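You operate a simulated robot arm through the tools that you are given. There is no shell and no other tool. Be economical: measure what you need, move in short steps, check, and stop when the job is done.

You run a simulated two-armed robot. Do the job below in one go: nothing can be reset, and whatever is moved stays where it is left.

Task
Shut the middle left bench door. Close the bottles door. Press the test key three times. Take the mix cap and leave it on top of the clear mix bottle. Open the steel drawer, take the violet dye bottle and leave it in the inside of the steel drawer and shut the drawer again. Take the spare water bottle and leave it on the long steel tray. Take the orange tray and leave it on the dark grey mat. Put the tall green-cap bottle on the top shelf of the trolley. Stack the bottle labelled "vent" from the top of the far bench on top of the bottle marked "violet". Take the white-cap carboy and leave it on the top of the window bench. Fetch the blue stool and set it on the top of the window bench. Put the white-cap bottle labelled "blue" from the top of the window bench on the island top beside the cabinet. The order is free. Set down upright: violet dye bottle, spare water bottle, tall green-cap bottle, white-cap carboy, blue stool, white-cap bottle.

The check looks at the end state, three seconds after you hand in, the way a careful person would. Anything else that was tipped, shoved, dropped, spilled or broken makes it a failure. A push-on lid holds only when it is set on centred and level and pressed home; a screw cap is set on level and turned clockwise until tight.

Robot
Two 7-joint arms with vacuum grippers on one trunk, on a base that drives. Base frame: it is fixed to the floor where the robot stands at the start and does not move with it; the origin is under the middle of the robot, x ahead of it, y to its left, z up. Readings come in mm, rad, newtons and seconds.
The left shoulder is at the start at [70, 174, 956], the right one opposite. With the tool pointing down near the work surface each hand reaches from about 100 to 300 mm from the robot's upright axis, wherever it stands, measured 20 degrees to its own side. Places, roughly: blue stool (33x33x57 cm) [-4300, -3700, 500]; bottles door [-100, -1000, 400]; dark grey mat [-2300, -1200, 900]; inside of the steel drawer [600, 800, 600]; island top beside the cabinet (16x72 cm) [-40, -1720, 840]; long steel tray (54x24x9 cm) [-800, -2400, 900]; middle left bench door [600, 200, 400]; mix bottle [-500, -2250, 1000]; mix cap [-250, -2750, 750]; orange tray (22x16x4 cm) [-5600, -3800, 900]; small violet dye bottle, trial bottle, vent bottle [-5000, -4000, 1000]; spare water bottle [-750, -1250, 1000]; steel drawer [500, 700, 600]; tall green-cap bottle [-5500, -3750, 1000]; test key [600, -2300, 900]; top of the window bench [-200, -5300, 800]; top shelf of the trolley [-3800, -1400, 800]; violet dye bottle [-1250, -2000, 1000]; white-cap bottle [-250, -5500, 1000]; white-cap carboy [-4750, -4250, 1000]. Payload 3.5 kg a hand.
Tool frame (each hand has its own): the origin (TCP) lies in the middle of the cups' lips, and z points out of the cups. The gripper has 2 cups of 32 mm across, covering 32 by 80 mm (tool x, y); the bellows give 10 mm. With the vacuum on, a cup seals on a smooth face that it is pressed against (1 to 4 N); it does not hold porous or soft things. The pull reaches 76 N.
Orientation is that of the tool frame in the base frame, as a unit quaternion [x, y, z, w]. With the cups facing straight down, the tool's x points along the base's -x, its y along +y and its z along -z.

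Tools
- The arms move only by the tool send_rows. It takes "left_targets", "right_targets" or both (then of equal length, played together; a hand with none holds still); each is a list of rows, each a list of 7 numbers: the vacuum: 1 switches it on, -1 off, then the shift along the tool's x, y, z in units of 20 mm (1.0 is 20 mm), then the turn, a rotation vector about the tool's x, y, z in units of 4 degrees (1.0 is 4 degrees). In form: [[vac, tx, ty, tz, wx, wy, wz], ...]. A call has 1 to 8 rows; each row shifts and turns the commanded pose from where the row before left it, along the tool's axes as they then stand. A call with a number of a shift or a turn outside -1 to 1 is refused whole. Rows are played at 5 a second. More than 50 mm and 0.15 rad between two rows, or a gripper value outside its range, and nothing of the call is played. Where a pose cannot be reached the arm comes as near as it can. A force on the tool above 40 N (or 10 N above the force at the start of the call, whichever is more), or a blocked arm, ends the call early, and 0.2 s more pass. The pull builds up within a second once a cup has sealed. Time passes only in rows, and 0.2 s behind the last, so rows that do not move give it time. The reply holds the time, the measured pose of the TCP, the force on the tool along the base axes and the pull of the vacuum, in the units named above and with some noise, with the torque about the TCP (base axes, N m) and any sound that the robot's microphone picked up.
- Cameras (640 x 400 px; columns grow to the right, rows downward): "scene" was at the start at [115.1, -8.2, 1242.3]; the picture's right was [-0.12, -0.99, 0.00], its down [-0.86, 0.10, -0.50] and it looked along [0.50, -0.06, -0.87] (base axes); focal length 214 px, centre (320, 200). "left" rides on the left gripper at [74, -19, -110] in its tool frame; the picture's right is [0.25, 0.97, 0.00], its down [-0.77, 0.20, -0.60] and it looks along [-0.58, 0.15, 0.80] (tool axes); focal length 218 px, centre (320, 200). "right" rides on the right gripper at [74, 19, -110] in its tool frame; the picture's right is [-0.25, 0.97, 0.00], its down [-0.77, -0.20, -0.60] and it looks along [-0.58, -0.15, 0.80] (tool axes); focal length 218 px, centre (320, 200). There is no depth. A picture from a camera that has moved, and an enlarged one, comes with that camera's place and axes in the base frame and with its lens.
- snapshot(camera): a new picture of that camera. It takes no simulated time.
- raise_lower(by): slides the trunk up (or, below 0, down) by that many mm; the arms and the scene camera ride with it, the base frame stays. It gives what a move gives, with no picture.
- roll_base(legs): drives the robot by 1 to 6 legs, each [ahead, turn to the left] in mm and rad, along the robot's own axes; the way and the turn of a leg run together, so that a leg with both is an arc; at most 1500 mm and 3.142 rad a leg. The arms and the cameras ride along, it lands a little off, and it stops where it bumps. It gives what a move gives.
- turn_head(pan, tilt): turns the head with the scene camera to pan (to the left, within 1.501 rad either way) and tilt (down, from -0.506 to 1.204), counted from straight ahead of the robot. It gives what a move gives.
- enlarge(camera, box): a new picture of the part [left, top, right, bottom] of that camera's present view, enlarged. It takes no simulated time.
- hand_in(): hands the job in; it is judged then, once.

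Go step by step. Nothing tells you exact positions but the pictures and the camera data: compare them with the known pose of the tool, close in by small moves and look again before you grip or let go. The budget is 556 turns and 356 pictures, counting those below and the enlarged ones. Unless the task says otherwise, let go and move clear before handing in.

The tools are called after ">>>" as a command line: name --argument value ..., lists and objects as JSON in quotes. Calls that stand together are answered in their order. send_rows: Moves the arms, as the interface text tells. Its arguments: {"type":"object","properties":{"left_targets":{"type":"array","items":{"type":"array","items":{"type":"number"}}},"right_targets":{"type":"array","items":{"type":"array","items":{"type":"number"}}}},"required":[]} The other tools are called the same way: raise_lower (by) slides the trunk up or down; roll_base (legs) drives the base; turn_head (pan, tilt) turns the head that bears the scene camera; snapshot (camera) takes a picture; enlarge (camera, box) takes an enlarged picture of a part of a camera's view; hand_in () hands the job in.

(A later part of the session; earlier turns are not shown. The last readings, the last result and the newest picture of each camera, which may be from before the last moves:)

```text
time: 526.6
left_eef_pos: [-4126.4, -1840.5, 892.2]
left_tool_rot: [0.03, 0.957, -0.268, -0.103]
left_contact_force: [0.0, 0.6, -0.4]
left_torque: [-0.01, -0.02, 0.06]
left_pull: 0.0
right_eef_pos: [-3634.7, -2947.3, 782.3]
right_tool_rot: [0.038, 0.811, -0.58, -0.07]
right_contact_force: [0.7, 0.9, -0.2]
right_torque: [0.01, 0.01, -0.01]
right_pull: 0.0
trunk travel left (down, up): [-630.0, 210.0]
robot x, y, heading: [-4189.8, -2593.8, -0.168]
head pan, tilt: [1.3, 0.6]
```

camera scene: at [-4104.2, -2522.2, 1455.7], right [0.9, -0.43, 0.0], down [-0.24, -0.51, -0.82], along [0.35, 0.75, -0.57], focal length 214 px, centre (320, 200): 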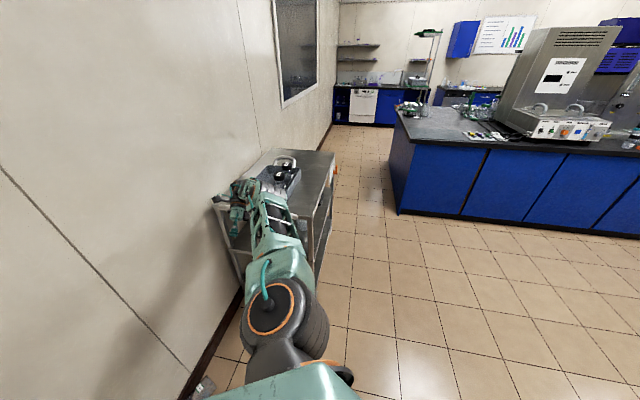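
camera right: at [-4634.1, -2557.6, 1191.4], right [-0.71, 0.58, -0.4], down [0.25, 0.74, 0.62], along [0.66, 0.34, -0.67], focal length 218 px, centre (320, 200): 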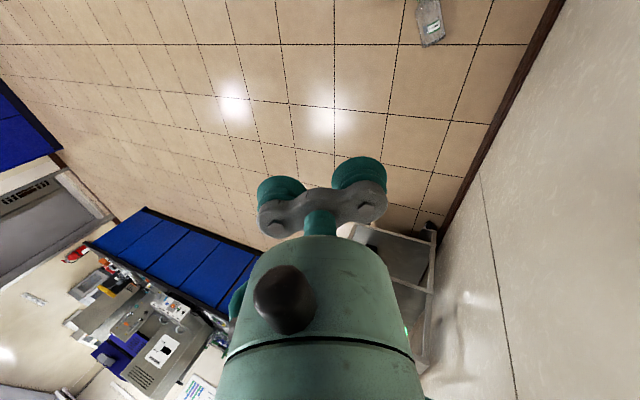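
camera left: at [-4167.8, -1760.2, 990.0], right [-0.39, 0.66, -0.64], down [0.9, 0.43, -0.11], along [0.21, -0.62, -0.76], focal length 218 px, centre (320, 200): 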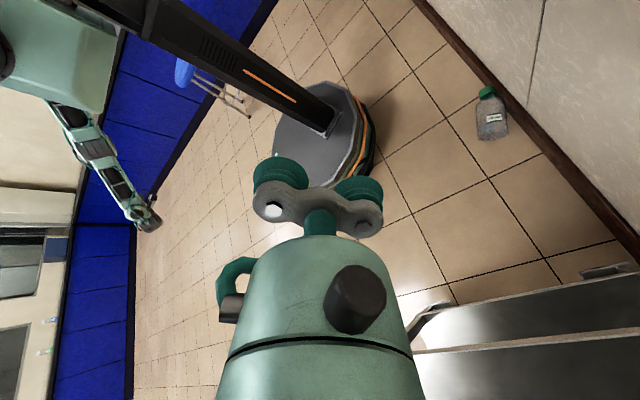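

>>> send_rows --left_targets '[[-1, 0, -0.98, 0, 0, 0, 0], [-1, 0, -0.98, 0, 0, 0, 0], [-1, 0, -0.98, 0, 0, 0, 0], [-1, 0, -0.98, 0, 0, 0, 0], [-1, 0, -0.98, 0, 0, 0, 0], [-1, 0, -0.98, 0, 0, 0, 0], [-1, 0, -0.98, 0, 0, 0, 0], [-1, 0, -0.98, 0, 0, 0, 0]]' --right_targets '[[-1, 0, 0, 0, -1, -0.08, 0], [-1, 0, 0, 0, -1, -0.08, 0], [-1, 0, 0, 0, -1, -0.08, 0], [-1, 0, 0, 0, -1, -0.08, 0], [-1, 0, 0, 0, -1, -0.08, 0], [-1, 0, 0, 0, -1, -0.08, 0], [-1, 0, 0, 0, -1, -0.08, 0], [-1, 0, 0, 0, -1, -0.08, 0]]'

>>> send_rows --left_targets '[[-1, 0, -0.8, 0, -0.9, -0.43, 0], [-1, 0, -0.8, 0, -0.9, -0.43, 0], [-1, 0, -0.8, 0, -0.9, -0.43, 0], [-1, 0, -0.8, 0, -0.9, -0.43, 0], [-1, 0, -0.8, 0, -0.9, -0.43, 0], [-1, 0, -0.8, 0, -0.9, -0.43, 0], [-1, 0, 0, 0, -0.9, -0.43, 0], [-1, 0, 0, 0, -0.9, -0.43, 0]]' --right_targets '[[-1, 0, 0, 0, -1, -0.08, 0], [-1, 0, 0, 0, -1, -0.08, 0], [-1, 0, 0, 0, -1, -0.08, 0], [-1, 0, 0, 0, -1, -0.08, 0], [-1, 0, 0, 0, -1, -0.08, 0], [-1, 0, 0, 0, -1, -0.08, 0], [-1, 0, 0, 0, -1, -0.08, 0], [-1, 0, 0, 0, -1, -0.08, 0]]'

```text
time: 528.4
left_eef_pos: [-4103.5, -1872.0, 987.4]
left_tool_rot: [0.031, 0.957, -0.269, -0.104]
left_contact_force: [0.2, 0.4, -0.1]
left_torque: [0.02, 0.0, 0.02]
left_pull: 0.1
left hand out of reach, approached as far as the arm can: row 1, 2, 3, 4, 5, 6, 7, 8
right_eef_pos: [-3594.7, -2945.1, 766.1]
right_tool_rot: [0.043, 0.94, -0.335, -0.04]
right_contact_force: [-0.6, 0.4, -0.2]
right_torque: [0.0, 0.0, -0.02]
right_pull: 0.0
right hand out of reach, approached as far as the arm can: row 2, 3, 4, 5, 6, 7, 8
trunk travel left (down, up): [-630.0, 210.0]
robot x, y, heading: [-4188.3, -2592.1, -0.175]
head pan, tilt: [1.3, 0.6]
```

```text
time: 530.2
left_eef_pos: [-4041.4, -1764.4, 1100.2]
left_tool_rot: [0.025, 0.999, -0.024, 0.016]
left_contact_force: [0.4, -0.7, -0.6]
left_torque: [0.03, 0.02, 0.0]
left_pull: 0.0
left hand out of reach, approached as far as the arm can: row 1, 2, 3, 4, 5, 6, 7, 8
right_eef_pos: [-3561.9, -2932.2, 777.9]
right_tool_rot: [0.044, 0.997, -0.063, -0.006]
right_contact_force: [0.5, 0.2, -0.3]
right_torque: [0.04, 0.01, -0.03]
right_pull: 0.0
right hand out of reach, approached as far as the arm can: row 1, 2, 3, 4, 5, 6, 8
trunk travel left (down, up): [-630.0, 210.0]
robot x, y, heading: [-4190.6, -2593.2, -0.173]
head pan, tilt: [1.3, 0.6]
```

>>> send_rows --left_targets '[[-1, 0, -1, 0, 0, 0, 0], [-1, 0, -1, 0, 0, 0, 0], [-1, 0, -1, 0, 0, 0, 0], [-1, 0, -1, 0, 0, 0, 0], [-1, -0.5, -1, 0, 0, 0, 0], [-1, -0.5, -1, 0, 0, 0, 0], [-1, -0.5, -1, 0, 0, 0, 0], [-1, -0.5, -1, 0, 0, 0, 0]]' --right_targets '[[-1, 1, 0, -1, 0, 0, 0], [-1, 1, 0, -1, 0, 0, 0], [-1, 1, 0, -1, 0, 0, 0], [-1, 1, 0, -1, 0, 0, 0], [-1, 1, 0, -1, 0, 0, 0], [-1, 1, 0, -1, 0, 0, 0], [-1, 1, 0, -1, 0, 0, 0], [-1, 1, 0, -1, 0, 0, 0]]'

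>>> send_rows --left_targets '[[-1, -0.5, -1, 0, 0, 0, 0], [-1, -0.5, -1, 0, 0, 0, 0], [-1, -0.5, -1, 0, 0, 0, 0], [-1, -0.5, -1, 0, 0, 0, 0], [-1, -0.5, -1, 0, 0, 0, 0], [-1, -0.5, -1, 0, 0, 0, 0], [-1, -0.5, -1, 0, 0, 0, 0], [-1, -0.5, -1, 0, 0, 0, 0]]' --right_targets '[[-1, 1, 0, -1, 0, 0, 0], [-1, 1, 0, -1, 0, 0, 0], [-1, 1, 0, -1, 0, 0, 0], [-1, 1, 0, -1, 0, 0, 0], [-1, 0.5, 0, -1, 0, 0, 0], [-1, 0.5, 0, -1, 0, 0, 0], [-1, 0, 0, -1, 0, 0, 0], [-1, 0, 0, -1, 0, 0, 0]]'

>>> snapshot --camera "scene"

```text
time: 532.0
left_eef_pos: [-4026.8, -1785.3, 1148.5]
left_tool_rot: [0.022, 0.999, -0.023, 0.018]
left_contact_force: [-0.4, 0.0, -0.7]
left_torque: [0.01, -0.01, -0.02]
left_pull: 0.1
left hand out of reach, approached as far as the arm can: row 1, 2, 3, 4, 5, 6, 7, 8
right_eef_pos: [-3541.1, -2913.7, 910.6]
right_tool_rot: [0.045, 0.997, -0.064, -0.007]
right_contact_force: [0.1, -0.7, -0.3]
right_torque: [-0.01, 0.01, -0.01]
right_pull: 0.1
right hand out of reach, approached as far as the arm can: row 1, 2, 3, 4, 5, 6, 7, 8
trunk travel left (down, up): [-630.0, 210.0]
robot x, y, heading: [-4189.7, -2593.4, -0.169]
head pan, tilt: [1.3, 0.6]
```

```text
time: 533.8
left_eef_pos: [-3998.8, -1847.7, 1226.6]
left_tool_rot: [0.023, 0.999, -0.023, 0.019]
left_contact_force: [-0.1, -0.5, 0.6]
left_torque: [0.02, -0.02, 0.0]
left_pull: 0.0
left hand out of reach, approached as far as the arm can: row 1, 2, 3, 4, 5, 6, 7, 8
right_eef_pos: [-3539.9, -2903.6, 1021.6]
right_tool_rot: [0.044, 0.997, -0.063, -0.004]
right_contact_force: [0.5, 0.4, -0.4]
right_torque: [-0.03, 0.0, -0.02]
right_pull: 0.1
right hand out of reach, approached as far as the arm can: row 1, 2, 3, 4, 5, 6
trunk travel left (down, up): [-630.0, 210.0]
robot x, y, heading: [-4189.1, -2592.4, -0.168]
head pan, tilt: [1.3, 0.6]
```

```text
187 pictures are left
camera scene: at [-4104.8, -2522.6, 1455.7], right [0.9, -0.43, 0.0], down [-0.24, -0.51, -0.83], along [0.35, 0.75, -0.56], focal length 214 px, centre (320, 200)
```

scene: 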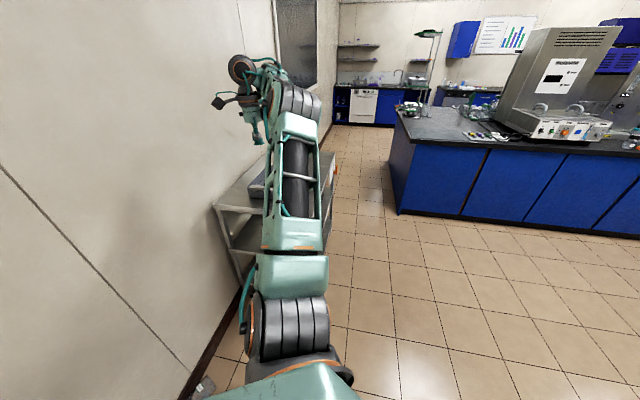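

>>> send_rows --left_targets '[[-1, -0.4, -1, 0, 0, 0, 0], [-1, -0.4, -1, 0, 0, 0, 0], [-1, -0.4, -1, 0, 0, 0, 0], [-1, -0.4, -1, 0, 0, 0, 0], [-1, -0.4, -1, 0, 0, 0, 0], [-1, -0.4, -1, 0, 0, 0, 0], [-1, -0.4, -1, 0, 0, 0, 0], [-1, -0.4, -1, 0, 0, 0, 0]]' --right_targets '[[-1, 1, 0, 0, 0, 0, 0], [-1, 1, 0, 0, 0, 0, 0], [-1, 1, 0, 0, 0, 0, 0], [-1, 1, 0, 0, 0, 0, 0], [-1, 1, 0, 0, 0, 0, 0], [-1, 1, 0, 0, 0, 0, 0], [-1, 1, 0, 0, 0, 0, 0], [-1, 1, 0, 0, 0, 0, 0]]'

>>> send_rows --left_targets '[[-1, -0.4, -1, 0, 0, 0, 0], [-1, -0.4, -1, 0, 0, 0, 0], [-1, -0.4, -1, 0, 0, 0, 0], [-1, -0.4, -1, 0, 0, 0, 0], [-1, -0.4, -1, 0, 0, 0, 0], [-1, -0.4, -1, 0, 0, 0, 0], [-1, -0.4, -1, 0, 0, 0, 0], [-1, -0.4, -1, 0, 0, 0, 0]]' --right_targets '[[-1, 1, 0, 0, 0, 0, 0], [-1, 1, 0, 0, 0, 0, 0], [-1, 1, 0, 0, 0, 0, 0], [-1, 1, 0, 0, 0, 0, 0], [-1, 0, 0, 0, 0, 0, 0], [-1, 0, 0, 0, 0, 0, 0], [-1, 0, 0, 0, 0, 0, 0], [-1, 0, 0, 0, 0, 0, 0]]'

>>> turn_head --pan 0.3 --tilt 0.6

>>> snapshot --camera "scene"

```text
time: 535.6
left_eef_pos: [-3975.0, -1956.3, 1301.8]
left_tool_rot: [0.023, 0.999, -0.023, 0.02]
left_contact_force: [0.2, 0.1, 0.8]
left_torque: [0.02, 0.01, 0.01]
left_pull: 0.1
left hand out of reach, approached as far as the arm can: row 1, 2, 3, 4, 5, 6, 7, 8
right_eef_pos: [-3538.8, -2902.1, 1021.0]
right_tool_rot: [0.044, 0.997, -0.063, -0.005]
right_contact_force: [0.3, 0.5, 0.0]
right_torque: [0.0, 0.02, -0.04]
right_pull: 0.1
right hand out of reach, approached as far as the arm can: row 1, 2, 3, 4, 5, 6, 7, 8
trunk travel left (down, up): [-630.0, 210.0]
robot x, y, heading: [-4188.8, -2593.1, -0.171]
head pan, tilt: [1.3, 0.6]
```

```text
time: 537.4
left_eef_pos: [-3957.8, -2099.1, 1336.1]
left_tool_rot: [0.023, 0.999, -0.023, 0.021]
left_contact_force: [0.6, -0.6, 0.1]
left_torque: [0.03, 0.0, -0.03]
left_pull: 0.1
left hand out of reach, approached as far as the arm can: row 1, 2, 3, 4, 5, 7
right_eef_pos: [-3539.6, -2903.5, 1021.5]
right_tool_rot: [0.044, 0.997, -0.062, -0.006]
right_contact_force: [-0.3, -0.1, 0.1]
right_torque: [0.02, -0.02, -0.04]
right_pull: 0.0
right hand out of reach, approached as far as the arm can: row 1, 2, 3, 4
trunk travel left (down, up): [-630.0, 210.0]
robot x, y, heading: [-4188.0, -2596.2, -0.167]
head pan, tilt: [1.3, 0.6]
```

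```text
time: 538.6
left_eef_pos: [-3958.1, -2098.6, 1335.1]
left_tool_rot: [0.023, 0.999, -0.024, 0.021]
left_contact_force: [-0.4, -0.7, 0.1]
left_torque: [-0.02, 0.0, 0.01]
left_pull: 0.1
right_eef_pos: [-3539.6, -2901.9, 1021.5]
right_tool_rot: [0.044, 0.997, -0.064, -0.005]
right_contact_force: [0.7, 0.2, 0.3]
right_torque: [0.0, 0.0, 0.03]
right_pull: 0.1
trunk travel left (down, up): [-630.0, 210.0]
robot x, y, heading: [-4187.0, -2593.3, -0.172]
head pan, tilt: [0.3, 0.6]
```

```text
186 pictures are left
camera scene: at [-4054.1, -2590.8, 1455.7], right [0.13, -0.99, 0.0], down [-0.56, -0.07, -0.82], along [0.82, 0.11, -0.57], focal length 214 px, centre (320, 200)
```

scene: 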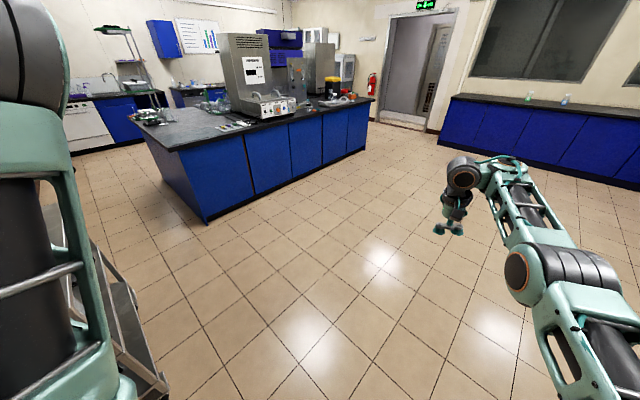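

>>> send_rows --left_targets '[[-1, -0.6, -1, 0.3, 0, 0, 0], [-1, -0.6, -1, 0.3, 0, 0, 0], [-1, -0.6, -1, 0.3, 0, 0, 0], [-1, -0.6, -1, 0.3, 0, 0, 0], [-1, -0.6, -1, 0.3, 0, 0, 0], [-1, -0.6, -1, 0.3, 0, 0, 0], [-1, -0.6, -1, 0.3, 0, 0, 0], [-1, -0.6, -1, 0.3, 0, 0, 0]]' --right_targets '[[-1, 0.3, 0, -1, 0, 0, 0], [-1, 0.3, 0, -1, 0, 0, 0], [-1, 0.3, 0, -1, 0, 0, 0], [-1, 0.3, 0, -1, 0, 0, 0], [-1, 0.3, 0, -1, 0, 0, 0], [-1, 0.3, 0, -1, 0, 0, 0], [-1, 0.3, 0, -1, 0, 0, 0], [-1, 0.3, 0, -1, 0, 0, 0]]'

>>> send_rows --right_targets '[[-1, 1, 0, -0.5, 0, 0, 0], [-1, 1, 0, -0.5, 0, 0, 0], [-1, 1, 0, -0.5, 0, 0, 0], [-1, 1, 0, -0.5, 0, 0, 0], [-1, 1, 0, 0, 0, 0, 0], [-1, 1, 0, 0, 0, 0, 0], [-1, 1, 0, 0, 0, 0, 0], [-1, 1, 0, 0, 0, 0, 0]]'

```text
time: 540.4
left_eef_pos: [-3900.2, -2216.3, 1340.0]
left_tool_rot: [0.023, 0.999, -0.023, 0.02]
left_contact_force: [-0.1, 0.4, -0.3]
left_torque: [0.03, 0.01, -0.01]
left_pull: 0.1
left hand out of reach, approached as far as the arm can: row 1, 2, 3, 4, 5, 6, 7, 8
right_eef_pos: [-3585.7, -2878.6, 1179.7]
right_tool_rot: [0.044, 0.997, -0.063, -0.004]
right_contact_force: [0.1, 0.6, 0.4]
right_torque: [-0.02, -0.05, 0.01]
right_pull: 0.1
trunk travel left (down, up): [-630.0, 210.0]
robot x, y, heading: [-4185.7, -2597.3, -0.174]
head pan, tilt: [0.3, 0.6]
```

```text
time: 542.2
left_eef_pos: [-3900.4, -2214.7, 1339.1]
left_tool_rot: [0.023, 0.999, -0.024, 0.021]
left_contact_force: [-0.8, -0.8, 0.4]
left_torque: [0.0, 0.04, -0.02]
left_pull: 0.1
right_eef_pos: [-3744.3, -2856.8, 1220.4]
right_tool_rot: [0.044, 0.997, -0.064, -0.005]
right_contact_force: [-0.7, 0.4, 0.1]
right_torque: [0.0, 0.02, 0.02]
right_pull: 0.0
trunk travel left (down, up): [-630.0, 210.0]
robot x, y, heading: [-4188.3, -2593.3, -0.169]
head pan, tilt: [0.3, 0.6]
```

>>> send_rows --left_targets '[[-1, -0.5, -1, 0.5, -0.64, 0.59, 0], [-1, -0.5, -1, 0.5, 0, 0, 0], [-1, -0.5, -1, 0.5, 0, 0, 0], [-1, -0.5, -1, 0.5, 0, 0, 0], [-1, -0.5, -1, 0.5, 0, 0, 0], [-1, -0.5, -1, 0.5, 0, 0, 0], [-1, -0.5, -1, 0.5, 0, 0, 0], [-1, -0.5, -1, 0.5, 0, 0, 0]]' --right_targets '[[-1, 0, 0, 0, -0.92, 0, 0], [-1, 0, 0, 0, -0.92, 0, 0], [-1, 0, 0, 0, 0, 0, 0], [-1, 0, 0, 0, 0, 0, 0], [-1, 0, 0, 0, 0, 0, 0], [-1, 0, 0, 0, 0, 0, 0], [-1, 0, 0, 0, 0, 0, 0], [-1, 0, 0, 0, 0, 0, 0]]'

>>> snapshot --camera "scene"

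```text
time: 544.0
left_eef_pos: [-3807.8, -2316.7, 1336.9]
left_tool_rot: [0.015, 1.0, -0.02, -0.008]
left_contact_force: [0.4, -0.2, -0.2]
left_torque: [0.01, 0.01, -0.03]
left_pull: 0.2
left hand out of reach, approached as far as the arm can: row 1, 2, 3, 4, 5, 6, 7, 8
right_eef_pos: [-3742.4, -2859.2, 1220.9]
right_tool_rot: [0.045, 0.999, 0.001, -0.002]
right_contact_force: [0.2, -0.1, -0.4]
right_torque: [0.02, 0.01, 0.0]
right_pull: 0.1
trunk travel left (down, up): [-630.0, 210.0]
robot x, y, heading: [-4191.2, -2595.5, -0.171]
head pan, tilt: [0.3, 0.6]
```

```text
185 pictures are left
camera scene: at [-4053.6, -2591.7, 1455.7], right [0.13, -0.99, 0.0], down [-0.56, -0.07, -0.82], along [0.82, 0.11, -0.57], focal length 214 px, centre (320, 200)
```

scene: 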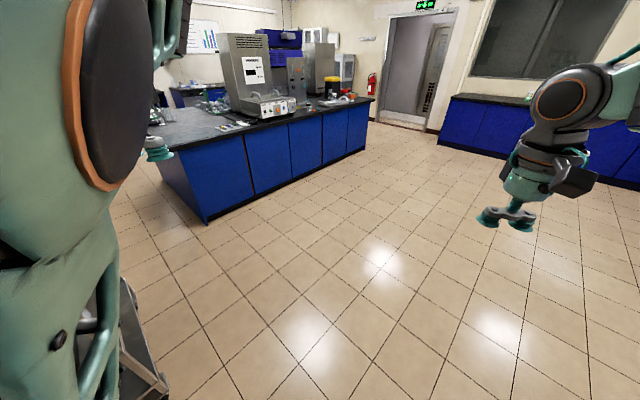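

>>> send_rows --left_targets '[[-1, -0.3, 0.3, 1, 0, 0, 0], [-1, -0.3, 0.3, 1, 0, 0, 0], [-1, -0.3, 0.3, 1, 0, 0, 0], [-1, -0.3, 0.3, 1, 0, 0, 0], [-1, -0.3, 0.3, 1, 0, 0, 0], [-1, -0.3, 0.3, 1, 0, 0, 0], [-1, -0.3, 0.3, 1, 0, 0, 0], [-1, -0.3, 0.3, 1, 0, 0, 0]]'

>>> send_rows --left_targets '[[-1, 0, 0, 1, 0, 0, 0], [-1, 0, 0, 1, 0, 0, 0], [-1, 0, 0, 1, 0, 0, 0], [-1, 0, 0, 1, 0, 0, 0], [-1, 0, 0, 0, 0, 0, 0]]'

>>> snapshot --camera "scene"

```text
time: 545.8
left_eef_pos: [-3790.6, -2307.4, 1342.9]
left_tool_rot: [0.021, 1.0, -0.001, 0.002]
left_contact_force: [0.5, -0.4, 0.0]
left_torque: [0.05, -0.01, 0.03]
left_pull: 0.0
left hand out of reach, approached as far as the arm can: row 1, 2, 3, 4, 5, 6, 7, 8
right_eef_pos: [-3743.0, -2858.8, 1221.4]
right_tool_rot: [0.045, 0.999, 0.0, -0.002]
right_contact_force: [0.0, 0.1, 0.3]
right_torque: [0.0, 0.0, 0.03]
right_pull: 0.1
trunk travel left (down, up): [-630.0, 210.0]
robot x, y, heading: [-4189.8, -2591.7, -0.167]
head pan, tilt: [0.3, 0.6]
```

```text
time: 547.0
left_eef_pos: [-3791.9, -2307.8, 1342.7]
left_tool_rot: [0.022, 1.0, -0.001, 0.001]
left_contact_force: [0.4, -0.4, -0.8]
left_torque: [0.05, -0.01, -0.05]
left_pull: 0.0
left hand out of reach, approached as far as the arm can: row 1, 2, 3, 4
right_eef_pos: [-3742.8, -2858.4, 1221.5]
right_tool_rot: [0.044, 0.999, 0.002, -0.002]
right_contact_force: [0.1, -0.3, -0.1]
right_torque: [-0.02, 0.02, -0.02]
right_pull: 0.0
trunk travel left (down, up): [-630.0, 210.0]
robot x, y, heading: [-4188.5, -2596.6, -0.169]
head pan, tilt: [0.3, 0.6]
```

```text
184 pictures are left
camera scene: at [-4054.2, -2591.0, 1455.7], right [0.13, -0.99, 0.0], down [-0.56, -0.07, -0.83], along [0.82, 0.11, -0.57], focal length 214 px, centre (320, 200)
```

scene: 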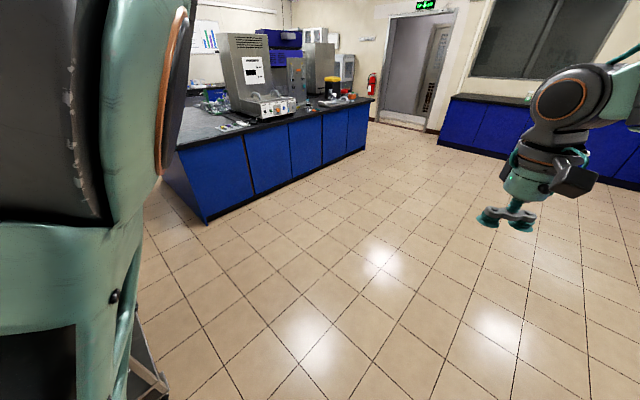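

The left arm is in an awkward posture. I extend it forward and down to let the elbow resolve.

>>> send_rows --left_targets '[[-1, -1, 0.3, 0.3, 0, 0, 0], [-1, -1, 0.3, 0.3, 0, 0, 0], [-1, -1, 0.3, 0.3, 0, 0, 0], [-1, -1, 0.3, 0.3, 0, 0, 0], [-1, -1, 0.3, 0.3, 0, 0, 0], [-1, -1, 0.3, 0.3, 0, 0, 0], [-1, -1, 0.3, 0.3, 0, 0, 0], [-1, -1, 0.3, 0.3, 0, 0, 0]]'

>>> send_rows --left_targets '[[-1, -0.5, 0, 1, 0, 0, 0], [-1, -0.5, 0, 1, 0, 0, 0], [-1, -0.5, 0, 1, 0, 0, 0], [-1, 0, 0, 1, 0, 0, 0], [-1, 0, 0, 1, 0, 0, 0], [-1, 0, 0, 1, 0, 0, 0], [-1, 0, 0, 1, 0, 0, 0], [-1, 0, 0, 1, 0, 0, 0]]'

>>> snapshot --camera "scene"

```text
time: 548.8
left_eef_pos: [-3683.3, -2254.8, 1318.2]
left_tool_rot: [0.024, 1.0, 0.001, 0.001]
left_contact_force: [0.1, -0.5, -0.1]
left_torque: [-0.02, 0.04, 0.03]
left_pull: 0.1
left hand out of reach, approached as far as the arm can: row 1, 2, 3, 4, 5, 6
right_eef_pos: [-3741.4, -2859.8, 1219.4]
right_tool_rot: [0.045, 0.999, 0.001, -0.004]
right_contact_force: [-0.1, -0.6, 0.0]
right_torque: [-0.01, 0.02, -0.02]
right_pull: 0.2
trunk travel left (down, up): [-630.0, 210.0]
robot x, y, heading: [-4191.0, -2594.3, -0.171]
head pan, tilt: [0.3, 0.6]
```

```text
time: 550.6
left_eef_pos: [-3656.0, -2254.9, 1158.2]
left_tool_rot: [0.023, 1.0, 0.0, 0.002]
left_contact_force: [-0.4, 0.9, 0.0]
left_torque: [0.0, 0.01, -0.01]
left_pull: 0.0
right_eef_pos: [-3742.9, -2858.2, 1220.1]
right_tool_rot: [0.045, 0.999, 0.0, -0.002]
right_contact_force: [0.2, -0.9, 0.1]
right_torque: [0.02, -0.01, 0.02]
right_pull: 0.1
trunk travel left (down, up): [-630.0, 210.0]
robot x, y, heading: [-4191.6, -2595.0, -0.172]
head pan, tilt: [0.3, 0.6]
```

```text
183 pictures are left
camera scene: at [-4053.7, -2590.5, 1455.7], right [0.13, -0.99, 0.0], down [-0.56, -0.07, -0.82], along [0.82, 0.11, -0.57], focal length 214 px, centre (320, 200)
```

scene: 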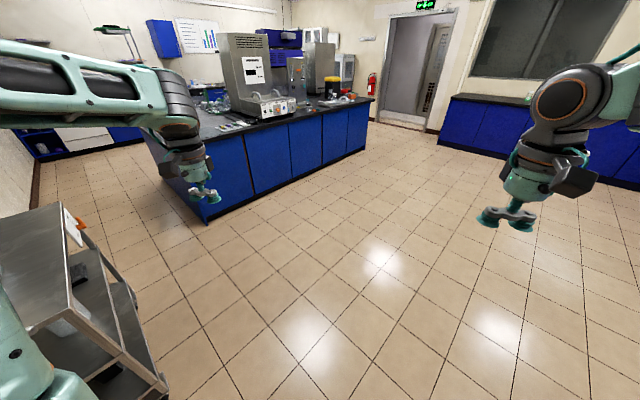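

Both arms are fine again. I retract the left hand a bit and then look at the trolley and the bottle.

>>> send_rows --left_targets '[[-1, 1, -0.3, 0, 0, 0, 0], [-1, 1, -0.3, 0, 0, 0, 0], [-1, 1, -0.3, 0, 0, 0, 0], [-1, 1, -0.3, 0, 0, 0, 0], [-1, 1, -0.3, 0, 0, 0, 0], [-1, 1, -0.3, 0, 0, 0, 0], [-1, 0, 0, 0, 0, 0, 0]]'

>>> turn_head --pan 1.45 --tilt 0.7

>>> snapshot --camera "scene"

```text
time: 552.2
left_eef_pos: [-3755.9, -2302.1, 1142.9]
left_tool_rot: [0.023, 1.0, 0.001, 0.002]
left_contact_force: [0.8, -0.6, 0.1]
left_torque: [-0.01, -0.01, -0.02]
left_pull: 0.2
left hand out of reach, approached as far as the arm can: row 4, 5, 6
right_eef_pos: [-3742.9, -2858.2, 1220.0]
right_tool_rot: [0.044, 0.999, 0.002, -0.003]
right_contact_force: [1.1, 0.4, 0.3]
right_torque: [0.03, 0.04, 0.02]
right_pull: 0.0
trunk travel left (down, up): [-630.0, 210.0]
robot x, y, heading: [-4189.2, -2595.4, -0.168]
head pan, tilt: [0.3, 0.6]
```

```text
time: 553.6
left_eef_pos: [-3755.2, -2302.6, 1143.9]
left_tool_rot: [0.022, 1.0, 0.0, 0.002]
left_contact_force: [-0.2, 0.1, -0.5]
left_torque: [0.01, -0.02, 0.01]
left_pull: 0.0
right_eef_pos: [-3742.9, -2857.6, 1221.1]
right_tool_rot: [0.045, 0.999, 0.001, -0.001]
right_contact_force: [0.0, -0.1, 0.4]
right_torque: [-0.01, 0.0, 0.02]
right_pull: 0.0
trunk travel left (down, up): [-630.0, 210.0]
robot x, y, heading: [-4191.2, -2597.1, -0.169]
head pan, tilt: [1.45, 0.7]
```

```text
182 pictures are left
camera scene: at [-4117.4, -2521.0, 1447.1], right [0.96, -0.29, 0.0], down [-0.19, -0.62, -0.76], along [0.22, 0.73, -0.64], focal length 214 px, centre (320, 200)
```

scene: 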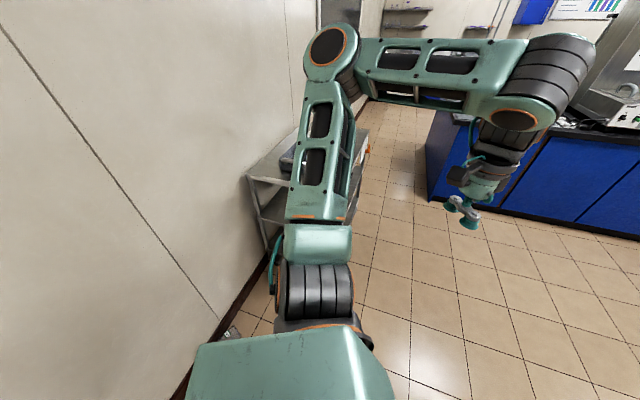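

The trolley looks in place; the bottle lies parallel to the wall at about [-4517,-1967]. I'll face the wall there from a safe distance and try to pick the bottle up by its side.

>>> roll_base --legs '[[0, 0.21], [270, 0], [0, 2.44]]'

>>> turn_head --pan 0.0 --tilt 0.9

>>> snapshot --camera "scene"

```text
time: 562.0
left_eef_pos: [-4439.6, -2632.5, 1143.7]
left_tool_rot: [0.963, -0.268, -0.001, -0.001]
left_contact_force: [0.0, 0.8, 0.2]
left_torque: [0.0, 0.0, -0.04]
left_pull: 0.0
right_eef_pos: [-4187.9, -2137.6, 1220.5]
right_tool_rot: [0.958, -0.288, 0.001, 0.001]
right_contact_force: [0.6, 0.4, -0.3]
right_torque: [-0.02, -0.01, -0.01]
right_pull: 0.0
trunk travel left (down, up): [-630.0, 210.0]
robot x, y, heading: [-3918.5, -2584.7, 2.478]
head pan, tilt: [1.45, 0.7]
```

```text
time: 563.6
left_eef_pos: [-4440.6, -2631.6, 1143.5]
left_tool_rot: [0.964, -0.267, -0.002, 0.0]
left_contact_force: [0.2, -0.7, 0.3]
left_torque: [0.01, 0.01, 0.0]
left_pull: 0.1
right_eef_pos: [-4187.1, -2137.6, 1221.4]
right_tool_rot: [0.958, -0.288, 0.002, 0.001]
right_contact_force: [0.4, -0.2, 1.3]
right_torque: [0.01, 0.01, -0.01]
right_pull: 0.1
trunk travel left (down, up): [-630.0, 210.0]
robot x, y, heading: [-3917.5, -2576.9, 2.476]
head pan, tilt: [0.0, 0.901]
```

```text
181 pictures are left
camera scene: at [-4020.1, -2505.6, 1430.9], right [0.62, 0.79, 0.0], down [0.62, -0.48, -0.62], along [-0.49, 0.38, -0.78], focal length 214 px, centre (320, 200)
```

scene: 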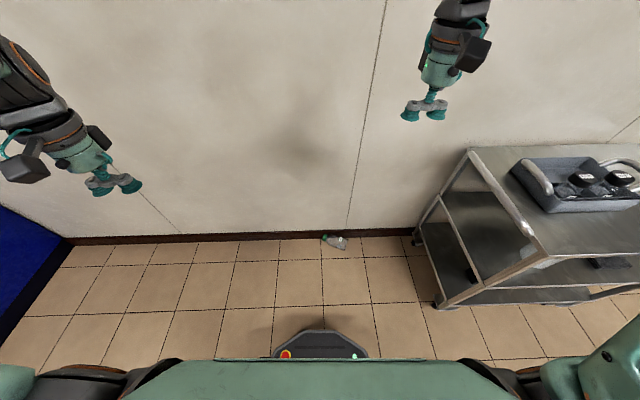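

>>> enlarge --camera "scene" --box '[300, 220, 370, 270]'

```text
8.00 times, centred on (335, 245) of scene
camera zoom: at [-4020.1, -2505.6, 1430.9], right [0.62, 0.79, 0.0], down [0.62, -0.48, -0.62], along [-0.49, 0.38, -0.78], focal length 1716 px, centre (200, -160)
```

zoom: 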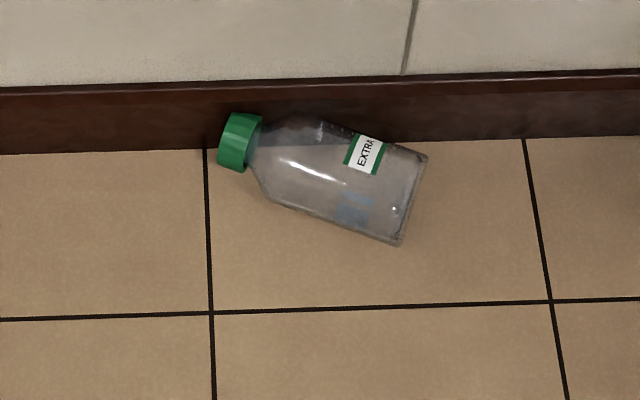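

The bottle is intact, lying against the skirting; body centre about [-4497,-1966], top at z≈70. I drive closer, lower the trunk, and bring the right hand down with its cups along the bottle's axis.

>>> roll_base --legs '[[265, 0]]'

>>> raise_lower --by -600

>>> send_rows --right_targets '[[-1, 0, 0, 1, 0, 0, 1], [-1, 0, 0, 1, 0, 0, 1], [-1, 0, 0, 1, 0, 0, 1], [-1, 0, 0, 1, 0, 0, 1], [-1, 0, 0, 1, 0, 0, 1], [-1, 0, 0, 1, 0, 0, 1], [-1, 0, 0, 1, 0, 0, 0.4], [-1, 0, 0, 1, 0, 0, 0]]'

>>> turn_head --pan -0.15 --tilt 0.8

>>> snapshot --camera "scene"

>>> snapshot --camera "right"

```text
time: 565.5
left_eef_pos: [-4650.0, -2469.5, 1143.4]
left_tool_rot: [0.964, -0.267, -0.002, 0.0]
left_contact_force: [-0.2, 0.3, -0.8]
left_torque: [0.01, 0.01, 0.0]
left_pull: 0.0
right_eef_pos: [-4397.2, -1973.1, 1220.9]
right_tool_rot: [0.958, -0.287, 0.002, 0.002]
right_contact_force: [0.6, -0.1, 0.2]
right_torque: [0.01, 0.0, -0.02]
right_pull: 0.0
trunk travel left (down, up): [-630.0, 210.0]
robot x, y, heading: [-4130.2, -2416.6, 2.474]
head pan, tilt: [0.0, 0.901]
```

```text
refused: -600 is not a number from -400 to 400
```

```text
time: 567.3
left_eef_pos: [-4650.8, -2467.0, 1142.4]
left_tool_rot: [0.964, -0.267, -0.001, 0.001]
left_contact_force: [-0.3, -0.2, 0.6]
left_torque: [0.0, 0.0, -0.01]
left_pull: 0.1
right_eef_pos: [-4397.1, -1972.9, 1061.3]
right_tool_rot: [0.87, -0.493, 0.003, 0.001]
right_contact_force: [-0.1, 0.0, -0.2]
right_torque: [0.02, 0.01, 0.03]
right_pull: 0.1
trunk travel left (down, up): [-630.0, 210.0]
robot x, y, heading: [-4132.8, -2419.2, 2.473]
head pan, tilt: [0.0, 0.901]
```

```text
time: 568.0
left_eef_pos: [-4650.5, -2467.5, 1143.9]
left_tool_rot: [0.964, -0.266, -0.002, 0.0]
left_contact_force: [-0.6, 0.0, -0.7]
left_torque: [-0.01, -0.02, -0.02]
left_pull: 0.0
right_eef_pos: [-4396.6, -1973.7, 1060.9]
right_tool_rot: [0.87, -0.492, 0.001, 0.001]
right_contact_force: [0.5, 0.6, -0.2]
right_torque: [0.0, 0.0, 0.01]
right_pull: 0.1
trunk travel left (down, up): [-630.0, 210.0]
robot x, y, heading: [-4131.2, -2418.9, 2.475]
head pan, tilt: [-0.15, 0.799]
```

```text
179 pictures are left
camera scene: at [-4226.5, -2328.6, 1438.8], right [0.73, 0.69, 0.0], down [0.49, -0.52, -0.7], along [-0.48, 0.51, -0.72], focal length 214 px, centre (320, 200)
```

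scene: 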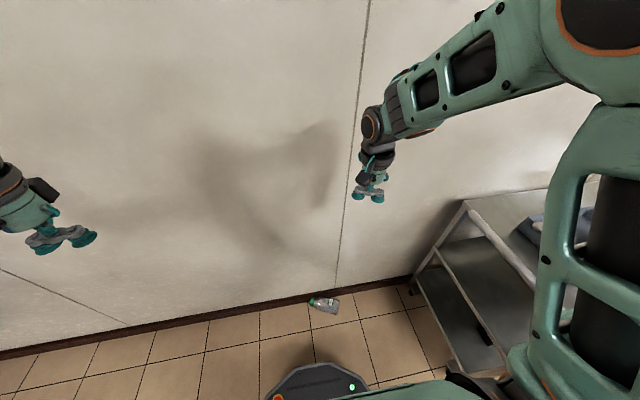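

```text
178 pictures are left
camera right: at [-4376.9, -2046.0, 1171.5], right [-0.96, -0.28, 0.0], down [-0.23, 0.77, 0.6], along [-0.17, 0.58, -0.8], focal length 218 px, centre (320, 200)
```

right: 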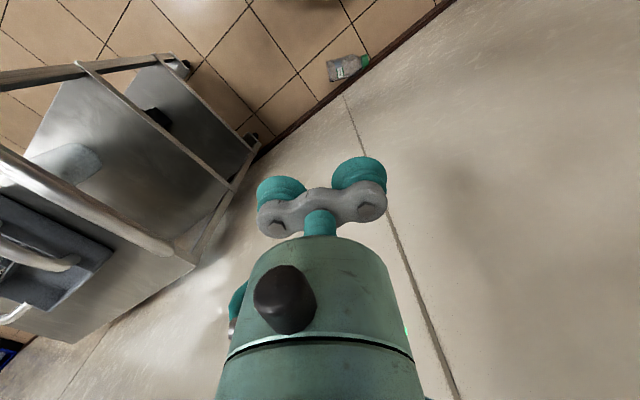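

>>> raise_lower --by -400

>>> raise_lower --by -200

>>> snapshot --camera "right"

>>> snapshot --camera "scene"

```text
time: 571.9
left_eef_pos: [-4649.8, -2467.1, 743.8]
left_tool_rot: [0.964, -0.265, -0.002, 0.0]
left_contact_force: [0.0, 0.2, 0.7]
left_torque: [0.01, 0.02, -0.01]
left_pull: 0.0
right_eef_pos: [-4397.1, -1974.5, 660.7]
right_tool_rot: [0.87, -0.492, 0.001, 0.002]
right_contact_force: [0.6, 0.6, -0.8]
right_torque: [-0.02, -0.02, -0.03]
right_pull: 0.2
trunk travel left (down, up): [-230.0, 610.0]
robot x, y, heading: [-4130.9, -2419.9, 2.477]
head pan, tilt: [-0.15, 0.799]
```

```text
time: 574.0
left_eef_pos: [-4650.8, -2468.4, 543.4]
left_tool_rot: [0.964, -0.266, -0.001, -0.001]
left_contact_force: [-0.1, 0.1, -0.2]
left_torque: [0.02, 0.02, 0.04]
left_pull: 0.2
right_eef_pos: [-4398.3, -1973.1, 461.3]
right_tool_rot: [0.87, -0.492, 0.001, 0.001]
right_contact_force: [0.4, -1.1, 0.1]
right_torque: [0.0, -0.01, -0.01]
right_pull: 0.0
trunk travel left (down, up): [-30.0, 810.0]
robot x, y, heading: [-4129.3, -2423.1, 2.48]
head pan, tilt: [-0.15, 0.799]
```

```text
177 pictures are left
camera right: at [-4376.8, -2046.0, 571.4], right [-0.96, -0.28, 0.0], down [-0.23, 0.77, 0.6], along [-0.17, 0.58, -0.8], focal length 218 px, centre (320, 200)
```

right: 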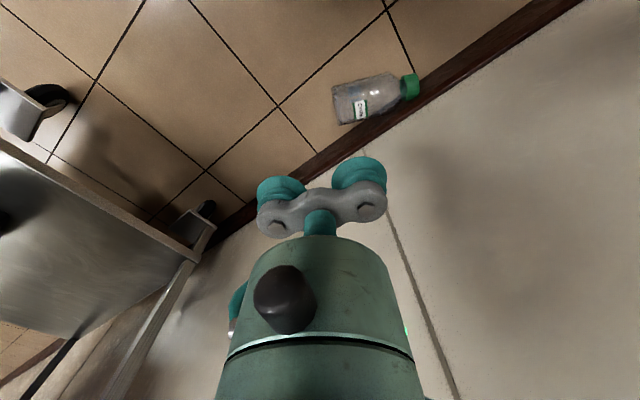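

```text
176 pictures are left
camera scene: at [-4226.4, -2328.4, 838.9], right [0.73, 0.69, 0.0], down [0.49, -0.52, -0.7], along [-0.48, 0.51, -0.72], focal length 214 px, centre (320, 200)
```

scene: 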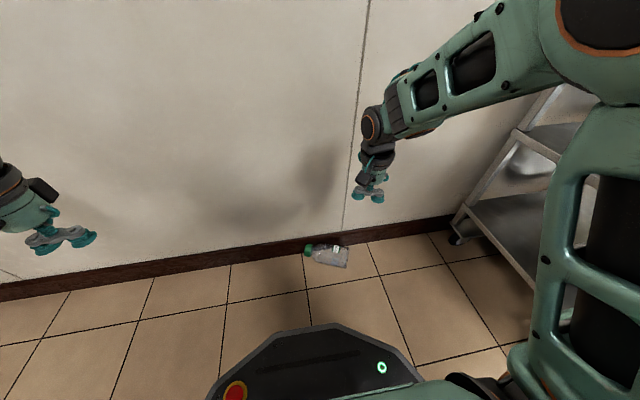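

Body centre confirmed at [-4500,-1966]. Moving over it and descending.

>>> send_rows --right_targets '[[-1, -0.58, 0.83, 1, 0, 0, 0], [-1, -0.58, 0.83, 1, 0, 0, 0], [-1, -0.58, 0.83, 1, 0, 0, 0], [-1, -0.58, 0.83, 1, 0, 0, 0], [-1, -0.58, 0.83, 1, 0, 0, 0], [-1, 0, 0, 1, 0, 0, 0], [-1, 0, 0, 1, 0, 0, 0], [-1, 0, 0, 1, 0, 0, 0]]'

>>> send_rows --right_targets '[[-1, 0, 0, 1, 0, 0, 0], [-1, 0, 0, 1, 0, 0, 0], [-1, 0, 0, 1, 0, 0, 0], [-1, 0, 0, 1, 0, 0, 0], [-1, 0, 0, 1, 0, 0, 0], [-1, 0, 0, 1, 0, 0, 0], [-1, 0, 0, 0, 0, 0, 0]]'

>>> snapshot --camera "right"

>>> snapshot --camera "scene"

```text
time: 575.8
left_eef_pos: [-4649.7, -2467.8, 542.8]
left_tool_rot: [0.964, -0.266, -0.002, -0.001]
left_contact_force: [-0.8, 0.4, -0.8]
left_torque: [0.02, 0.02, -0.01]
left_pull: 0.0
right_eef_pos: [-4497.4, -1965.2, 301.4]
right_tool_rot: [0.87, -0.493, 0.002, 0.001]
right_contact_force: [-0.4, -0.2, 0.5]
right_torque: [0.01, 0.0, -0.01]
right_pull: 0.0
trunk travel left (down, up): [-30.0, 810.0]
robot x, y, heading: [-4131.0, -2417.6, 2.476]
head pan, tilt: [-0.15, 0.799]
```

```text
time: 577.4
left_eef_pos: [-4650.7, -2467.5, 543.5]
left_tool_rot: [0.964, -0.267, -0.001, 0.0]
left_contact_force: [-0.3, -0.4, 0.3]
left_torque: [-0.01, -0.01, 0.0]
left_pull: 0.0
right_eef_pos: [-4497.6, -1967.6, 180.4]
right_tool_rot: [0.871, -0.492, 0.002, 0.001]
right_contact_force: [-0.4, -0.5, 0.3]
right_torque: [0.02, -0.01, 0.01]
right_pull: 0.1
trunk travel left (down, up): [-30.0, 810.0]
robot x, y, heading: [-4130.3, -2416.1, 2.479]
head pan, tilt: [-0.15, 0.799]
```

```text
175 pictures are left
camera right: at [-4476.7, -2039.6, 290.5], right [-0.96, -0.28, 0.0], down [-0.23, 0.77, 0.6], along [-0.17, 0.58, -0.8], focal length 218 px, centre (320, 200)
```

right: 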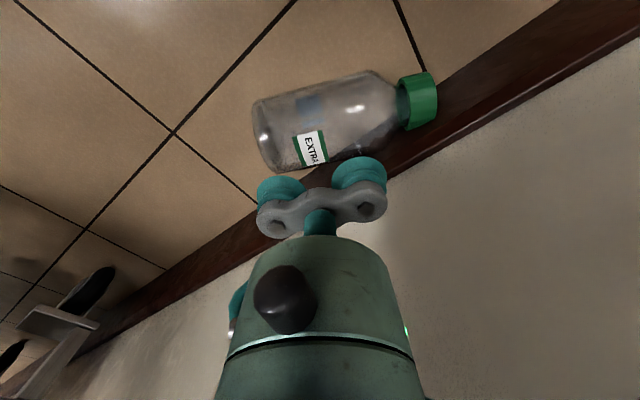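

```text
174 pictures are left
camera scene: at [-4226.5, -2328.4, 838.8], right [0.73, 0.69, 0.0], down [0.49, -0.52, -0.7], along [-0.48, 0.51, -0.72], focal length 214 px, centre (320, 200)
```

scene: 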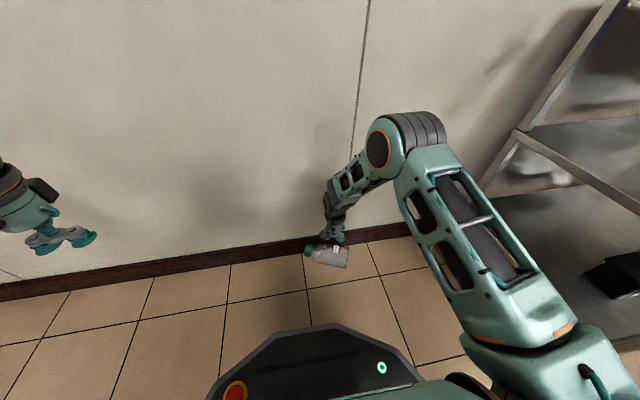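

Aligned. Descend with vacuum on.

>>> send_rows --right_targets '[[1, -0.12, 0, 1, 0, 0, 0], [1, 0, 0, 1, 0, 0, 0], [1, 0, 0, 1, 0, 0, 0], [1, 0, 0, 1, 0, 0, 0], [1, 0, 0, 0.5, 0, 0, 0], [1, 0, 0, 0.3, 0, 0, 0], [1, 0, 0, 0.3, 0, 0, 0], [1, 0, 0, 0, 0, 0, 0]]'

```text
time: 579.2
left_eef_pos: [-4648.8, -2469.5, 544.8]
left_tool_rot: [0.964, -0.266, -0.004, -0.001]
left_contact_force: [0.3, -0.1, 1.0]
left_torque: [-0.03, 0.01, -0.02]
left_pull: 0.1
right_eef_pos: [-4499.7, -1964.4, 82.5]
right_tool_rot: [0.87, -0.493, -0.002, -0.001]
right_contact_force: [5.3, 1.9, 36.9]
right_torque: [0.3, 0.19, 0.34]
right_pull: 75.7
trunk travel left (down, up): [-30.0, 810.0]
robot x, y, heading: [-4127.7, -2416.8, 2.477]
head pan, tilt: [-0.15, 0.799]
```

Both cups sealed on the bottle's side (76 N). Lift it, raise the trunk and back away from the wall.

>>> send_rows --right_targets '[[1, 0, 0, -0.5, 0, 0, 0], [1, 0.5, 0, -1, 0, 0, 0], [1, 0.5, 0, -1, 0, 0, 0], [1, 0.5, 0, -1, 0, 0, 0], [1, 0, 0, -1, 0, 0, 0], [1, 0, 0, -1, 0, 0, 0], [1, 0, 0, -1, 0, 0, 0], [1, 0, 0, -1, 0, 0, 0]]'

>>> raise_lower --by 350

>>> roll_base --legs '[[-350, 0]]'

>>> snapshot --camera "scene"

```text
time: 581.0
left_eef_pos: [-4650.1, -2467.1, 543.2]
left_tool_rot: [0.964, -0.267, 0.0, 0.0]
left_contact_force: [0.2, 0.8, 0.4]
left_torque: [-0.01, 0.01, 0.03]
left_pull: 0.0
right_eef_pos: [-4482.3, -1989.7, 228.4]
right_tool_rot: [0.87, -0.493, 0.003, 0.001]
right_contact_force: [0.7, 1.0, -6.7]
right_torque: [0.03, -0.05, 0.0]
right_pull: 75.0
trunk travel left (down, up): [-30.0, 810.0]
robot x, y, heading: [-4128.6, -2415.3, 2.477]
head pan, tilt: [-0.15, 0.799]
```

```text
time: 584.4
left_eef_pos: [-4650.9, -2467.5, 894.5]
left_tool_rot: [0.964, -0.267, -0.001, 0.0]
left_contact_force: [0.4, 1.0, 0.0]
left_torque: [0.01, -0.02, 0.02]
left_pull: 0.0
right_eef_pos: [-4484.4, -1990.4, 578.8]
right_tool_rot: [0.87, -0.493, 0.003, 0.001]
right_contact_force: [0.5, -0.3, -6.0]
right_torque: [0.01, -0.04, -0.04]
right_pull: 75.1
trunk travel left (down, up): [-380.0, 460.0]
robot x, y, heading: [-4129.0, -2416.5, 2.481]
head pan, tilt: [-0.15, 0.799]
```

```text
time: 586.7
left_eef_pos: [-4376.1, -2681.7, 894.2]
left_tool_rot: [0.964, -0.266, -0.002, -0.001]
left_contact_force: [0.1, 0.5, 0.9]
left_torque: [0.02, 0.02, 0.0]
left_pull: 0.0
right_eef_pos: [-4210.3, -2204.1, 580.2]
right_tool_rot: [0.87, -0.493, 0.002, 0.001]
right_contact_force: [-0.1, 0.0, -6.0]
right_torque: [0.06, -0.02, 0.0]
right_pull: 75.5
trunk travel left (down, up): [-380.0, 460.0]
robot x, y, heading: [-3859.2, -2633.5, 2.472]
head pan, tilt: [-0.15, 0.799]
```

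```text
173 pictures are left
camera scene: at [-3953.2, -2542.5, 1188.9], right [0.73, 0.69, 0.0], down [0.49, -0.52, -0.7], along [-0.48, 0.51, -0.72], focal length 214 px, centre (320, 200)
```

scene: 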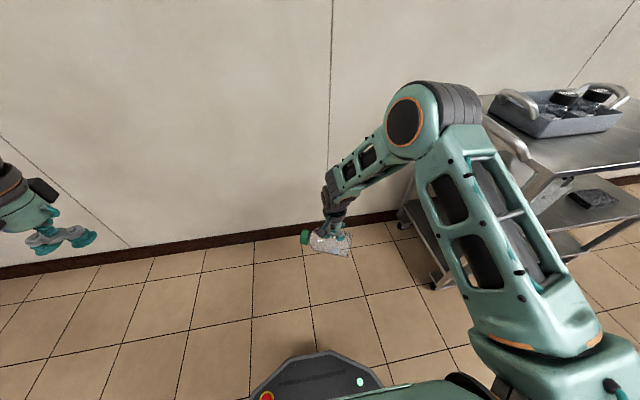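

Held securely. Now I yaw the tool so the bottle's cap end points ahead, then pitch it upright.

>>> send_rows --right_targets '[[1, 0, 0, 0, 0, 0, 1], [1, 0, 0, 0, 0, 0, 1], [1, 0, 0, 0, 0, 0, 1], [1, 0, 0, 0, 0, 0, 1], [1, 0, 0, 0, 0, 0, 1], [1, 0, 0, 0, 0, 0, 1], [1, 0, 0, 0, 0, 0, 1], [1, 0, 0, 0, 0, 0, 1]]'

>>> send_rows --right_targets '[[1, 0, 0, 0, 0, 0, 1], [1, 0, 0, 0, 0, 0, 1], [1, 0, 0, 0, 0, 0, 1], [1, 0, 0, 0, 0, 0, 1], [1, 0, 0, 0, 0, 0, 1], [1, 0, 0, 0, 0, 0, 1], [1, 0, 0, 0, 0, 0, 1], [1, 0, 0, 0, 0, 0, 1]]'

>>> send_rows --right_targets '[[1, 0, 0, -1, -1, 0, 0], [1, 0, 0, -1, -1, 0, 0], [1, 0, 0, -1, -1, 0, 0], [1, 0, 0, -1, -1, 0, 0], [1, 0, 0, -1, -1, 0, 0], [1, 0, 0, -1, -1, 0, 0], [1, 0, 0, -1, -1, 0, 0], [1, 0, 0, -1, -1, 0, 0]]'

>>> snapshot --camera "scene"

```text
time: 588.5
left_eef_pos: [-4378.1, -2682.1, 894.5]
left_tool_rot: [0.964, -0.267, 0.0, 0.0]
left_contact_force: [-1.0, 0.0, 0.2]
left_torque: [0.01, 0.01, -0.03]
left_pull: 0.1
right_eef_pos: [-4209.6, -2204.1, 579.3]
right_tool_rot: [-0.7, 0.714, -0.002, 0.0]
right_contact_force: [0.5, 0.3, -5.3]
right_torque: [-0.01, -0.07, 0.01]
right_pull: 75.5
trunk travel left (down, up): [-380.0, 460.0]
robot x, y, heading: [-3858.5, -2632.8, 2.476]
head pan, tilt: [-0.15, 0.799]
```

```text
time: 590.3
left_eef_pos: [-4376.6, -2679.4, 892.5]
left_tool_rot: [0.964, -0.266, -0.001, 0.0]
left_contact_force: [-1.1, -0.2, 0.6]
left_torque: [0.0, 0.0, -0.03]
left_pull: 0.1
right_eef_pos: [-4210.2, -2204.0, 578.6]
right_tool_rot: [-0.476, 0.879, -0.002, 0.0]
right_contact_force: [-0.1, -0.5, -5.6]
right_torque: [-0.03, -0.07, 0.0]
right_pull: 75.7
trunk travel left (down, up): [-380.0, 460.0]
robot x, y, heading: [-3855.3, -2634.7, 2.477]
head pan, tilt: [-0.15, 0.799]
```

```text
time: 592.1
left_eef_pos: [-4377.7, -2683.0, 894.5]
left_tool_rot: [0.964, -0.266, -0.002, 0.001]
left_contact_force: [0.9, -1.2, 0.8]
left_torque: [-0.01, -0.01, 0.0]
left_pull: 0.1
right_eef_pos: [-4177.3, -2225.1, 732.1]
right_tool_rot: [-0.459, 0.845, 0.24, -0.131]
right_contact_force: [-0.2, 0.4, -6.3]
right_torque: [-0.08, -0.18, 0.0]
right_pull: 75.2
trunk travel left (down, up): [-380.0, 460.0]
robot x, y, heading: [-3857.3, -2629.9, 2.475]
head pan, tilt: [-0.15, 0.799]
```

```text
172 pictures are left
camera scene: at [-3953.2, -2542.6, 1188.9], right [0.73, 0.69, 0.0], down [0.49, -0.52, -0.7], along [-0.48, 0.51, -0.72], focal length 214 px, centre (320, 200)
```

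scene: 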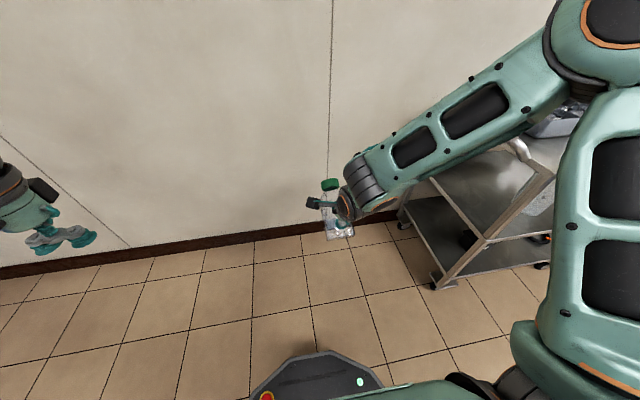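

>>> send_rows --right_targets '[[1, 0, 0, 0, -1, 0, 0], [1, 0, 0, 0, -1, 0, 0], [1, 0, 0, 0, -1, 0, 0], [1, 0, 0, 0, -1, 0, 0], [1, 0, 0, 0, -1, 0, 0], [1, 0, 0, 0, -1, 0, 0], [1, 0, 0, 0, -1, 0, 0], [1, 0, 0, 0, -1, 0, 0]]'

>>> send_rows --right_targets '[[1, 0, 0, 0, -1, 0, 0], [1, 0, 0, 0, -1, 0, 0], [1, 0, 0, 0, -1, 0, 0], [1, 0, 0, 0, -1, 0, 0], [1, 0, 0, 0, -1, 0, 0], [1, 0, 0, 0, -1, 0, 0], [1, 0, 0, 0, 0, 0, 0]]'

>>> snapshot --camera "scene"

```text
time: 593.9
left_eef_pos: [-4377.4, -2680.5, 893.9]
left_tool_rot: [0.964, -0.267, -0.002, 0.0]
left_contact_force: [0.4, 0.0, -0.4]
left_torque: [0.02, 0.03, -0.02]
left_pull: 0.0
right_eef_pos: [-4179.1, -2213.9, 743.5]
right_tool_rot: [-0.373, 0.759, 0.462, -0.269]
right_contact_force: [0.4, 0.5, -6.6]
right_torque: [-0.18, -0.21, -0.02]
right_pull: 75.0
trunk travel left (down, up): [-380.0, 460.0]
robot x, y, heading: [-3856.5, -2634.2, 2.477]
head pan, tilt: [-0.15, 0.799]
```

```text
time: 595.5
left_eef_pos: [-4378.0, -2681.2, 893.9]
left_tool_rot: [0.964, -0.266, 0.0, 0.0]
left_contact_force: [-0.2, -0.8, -0.5]
left_torque: [0.02, 0.03, -0.05]
left_pull: 0.0
right_eef_pos: [-4250.2, -2158.9, 787.5]
right_tool_rot: [-0.33, 0.643, 0.606, -0.331]
right_contact_force: [-0.4, -0.1, -6.6]
right_torque: [-0.2, -0.23, 0.0]
right_pull: 75.4
right hand out of reach, approached as far as the arm can: row 2, 3, 4, 5, 6
trunk travel left (down, up): [-380.0, 460.0]
robot x, y, heading: [-3858.6, -2630.8, 2.477]
head pan, tilt: [-0.15, 0.799]
```

```text
171 pictures are left
camera scene: at [-3953.6, -2542.0, 1188.8], right [0.73, 0.69, 0.0], down [0.49, -0.52, -0.7], along [-0.48, 0.51, -0.72], focal length 214 px, centre (320, 200)
```

scene: 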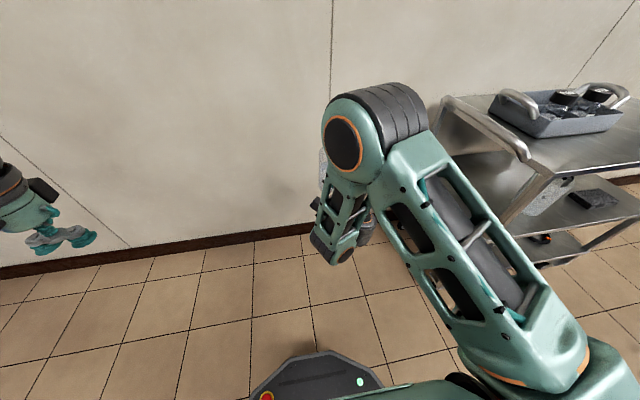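

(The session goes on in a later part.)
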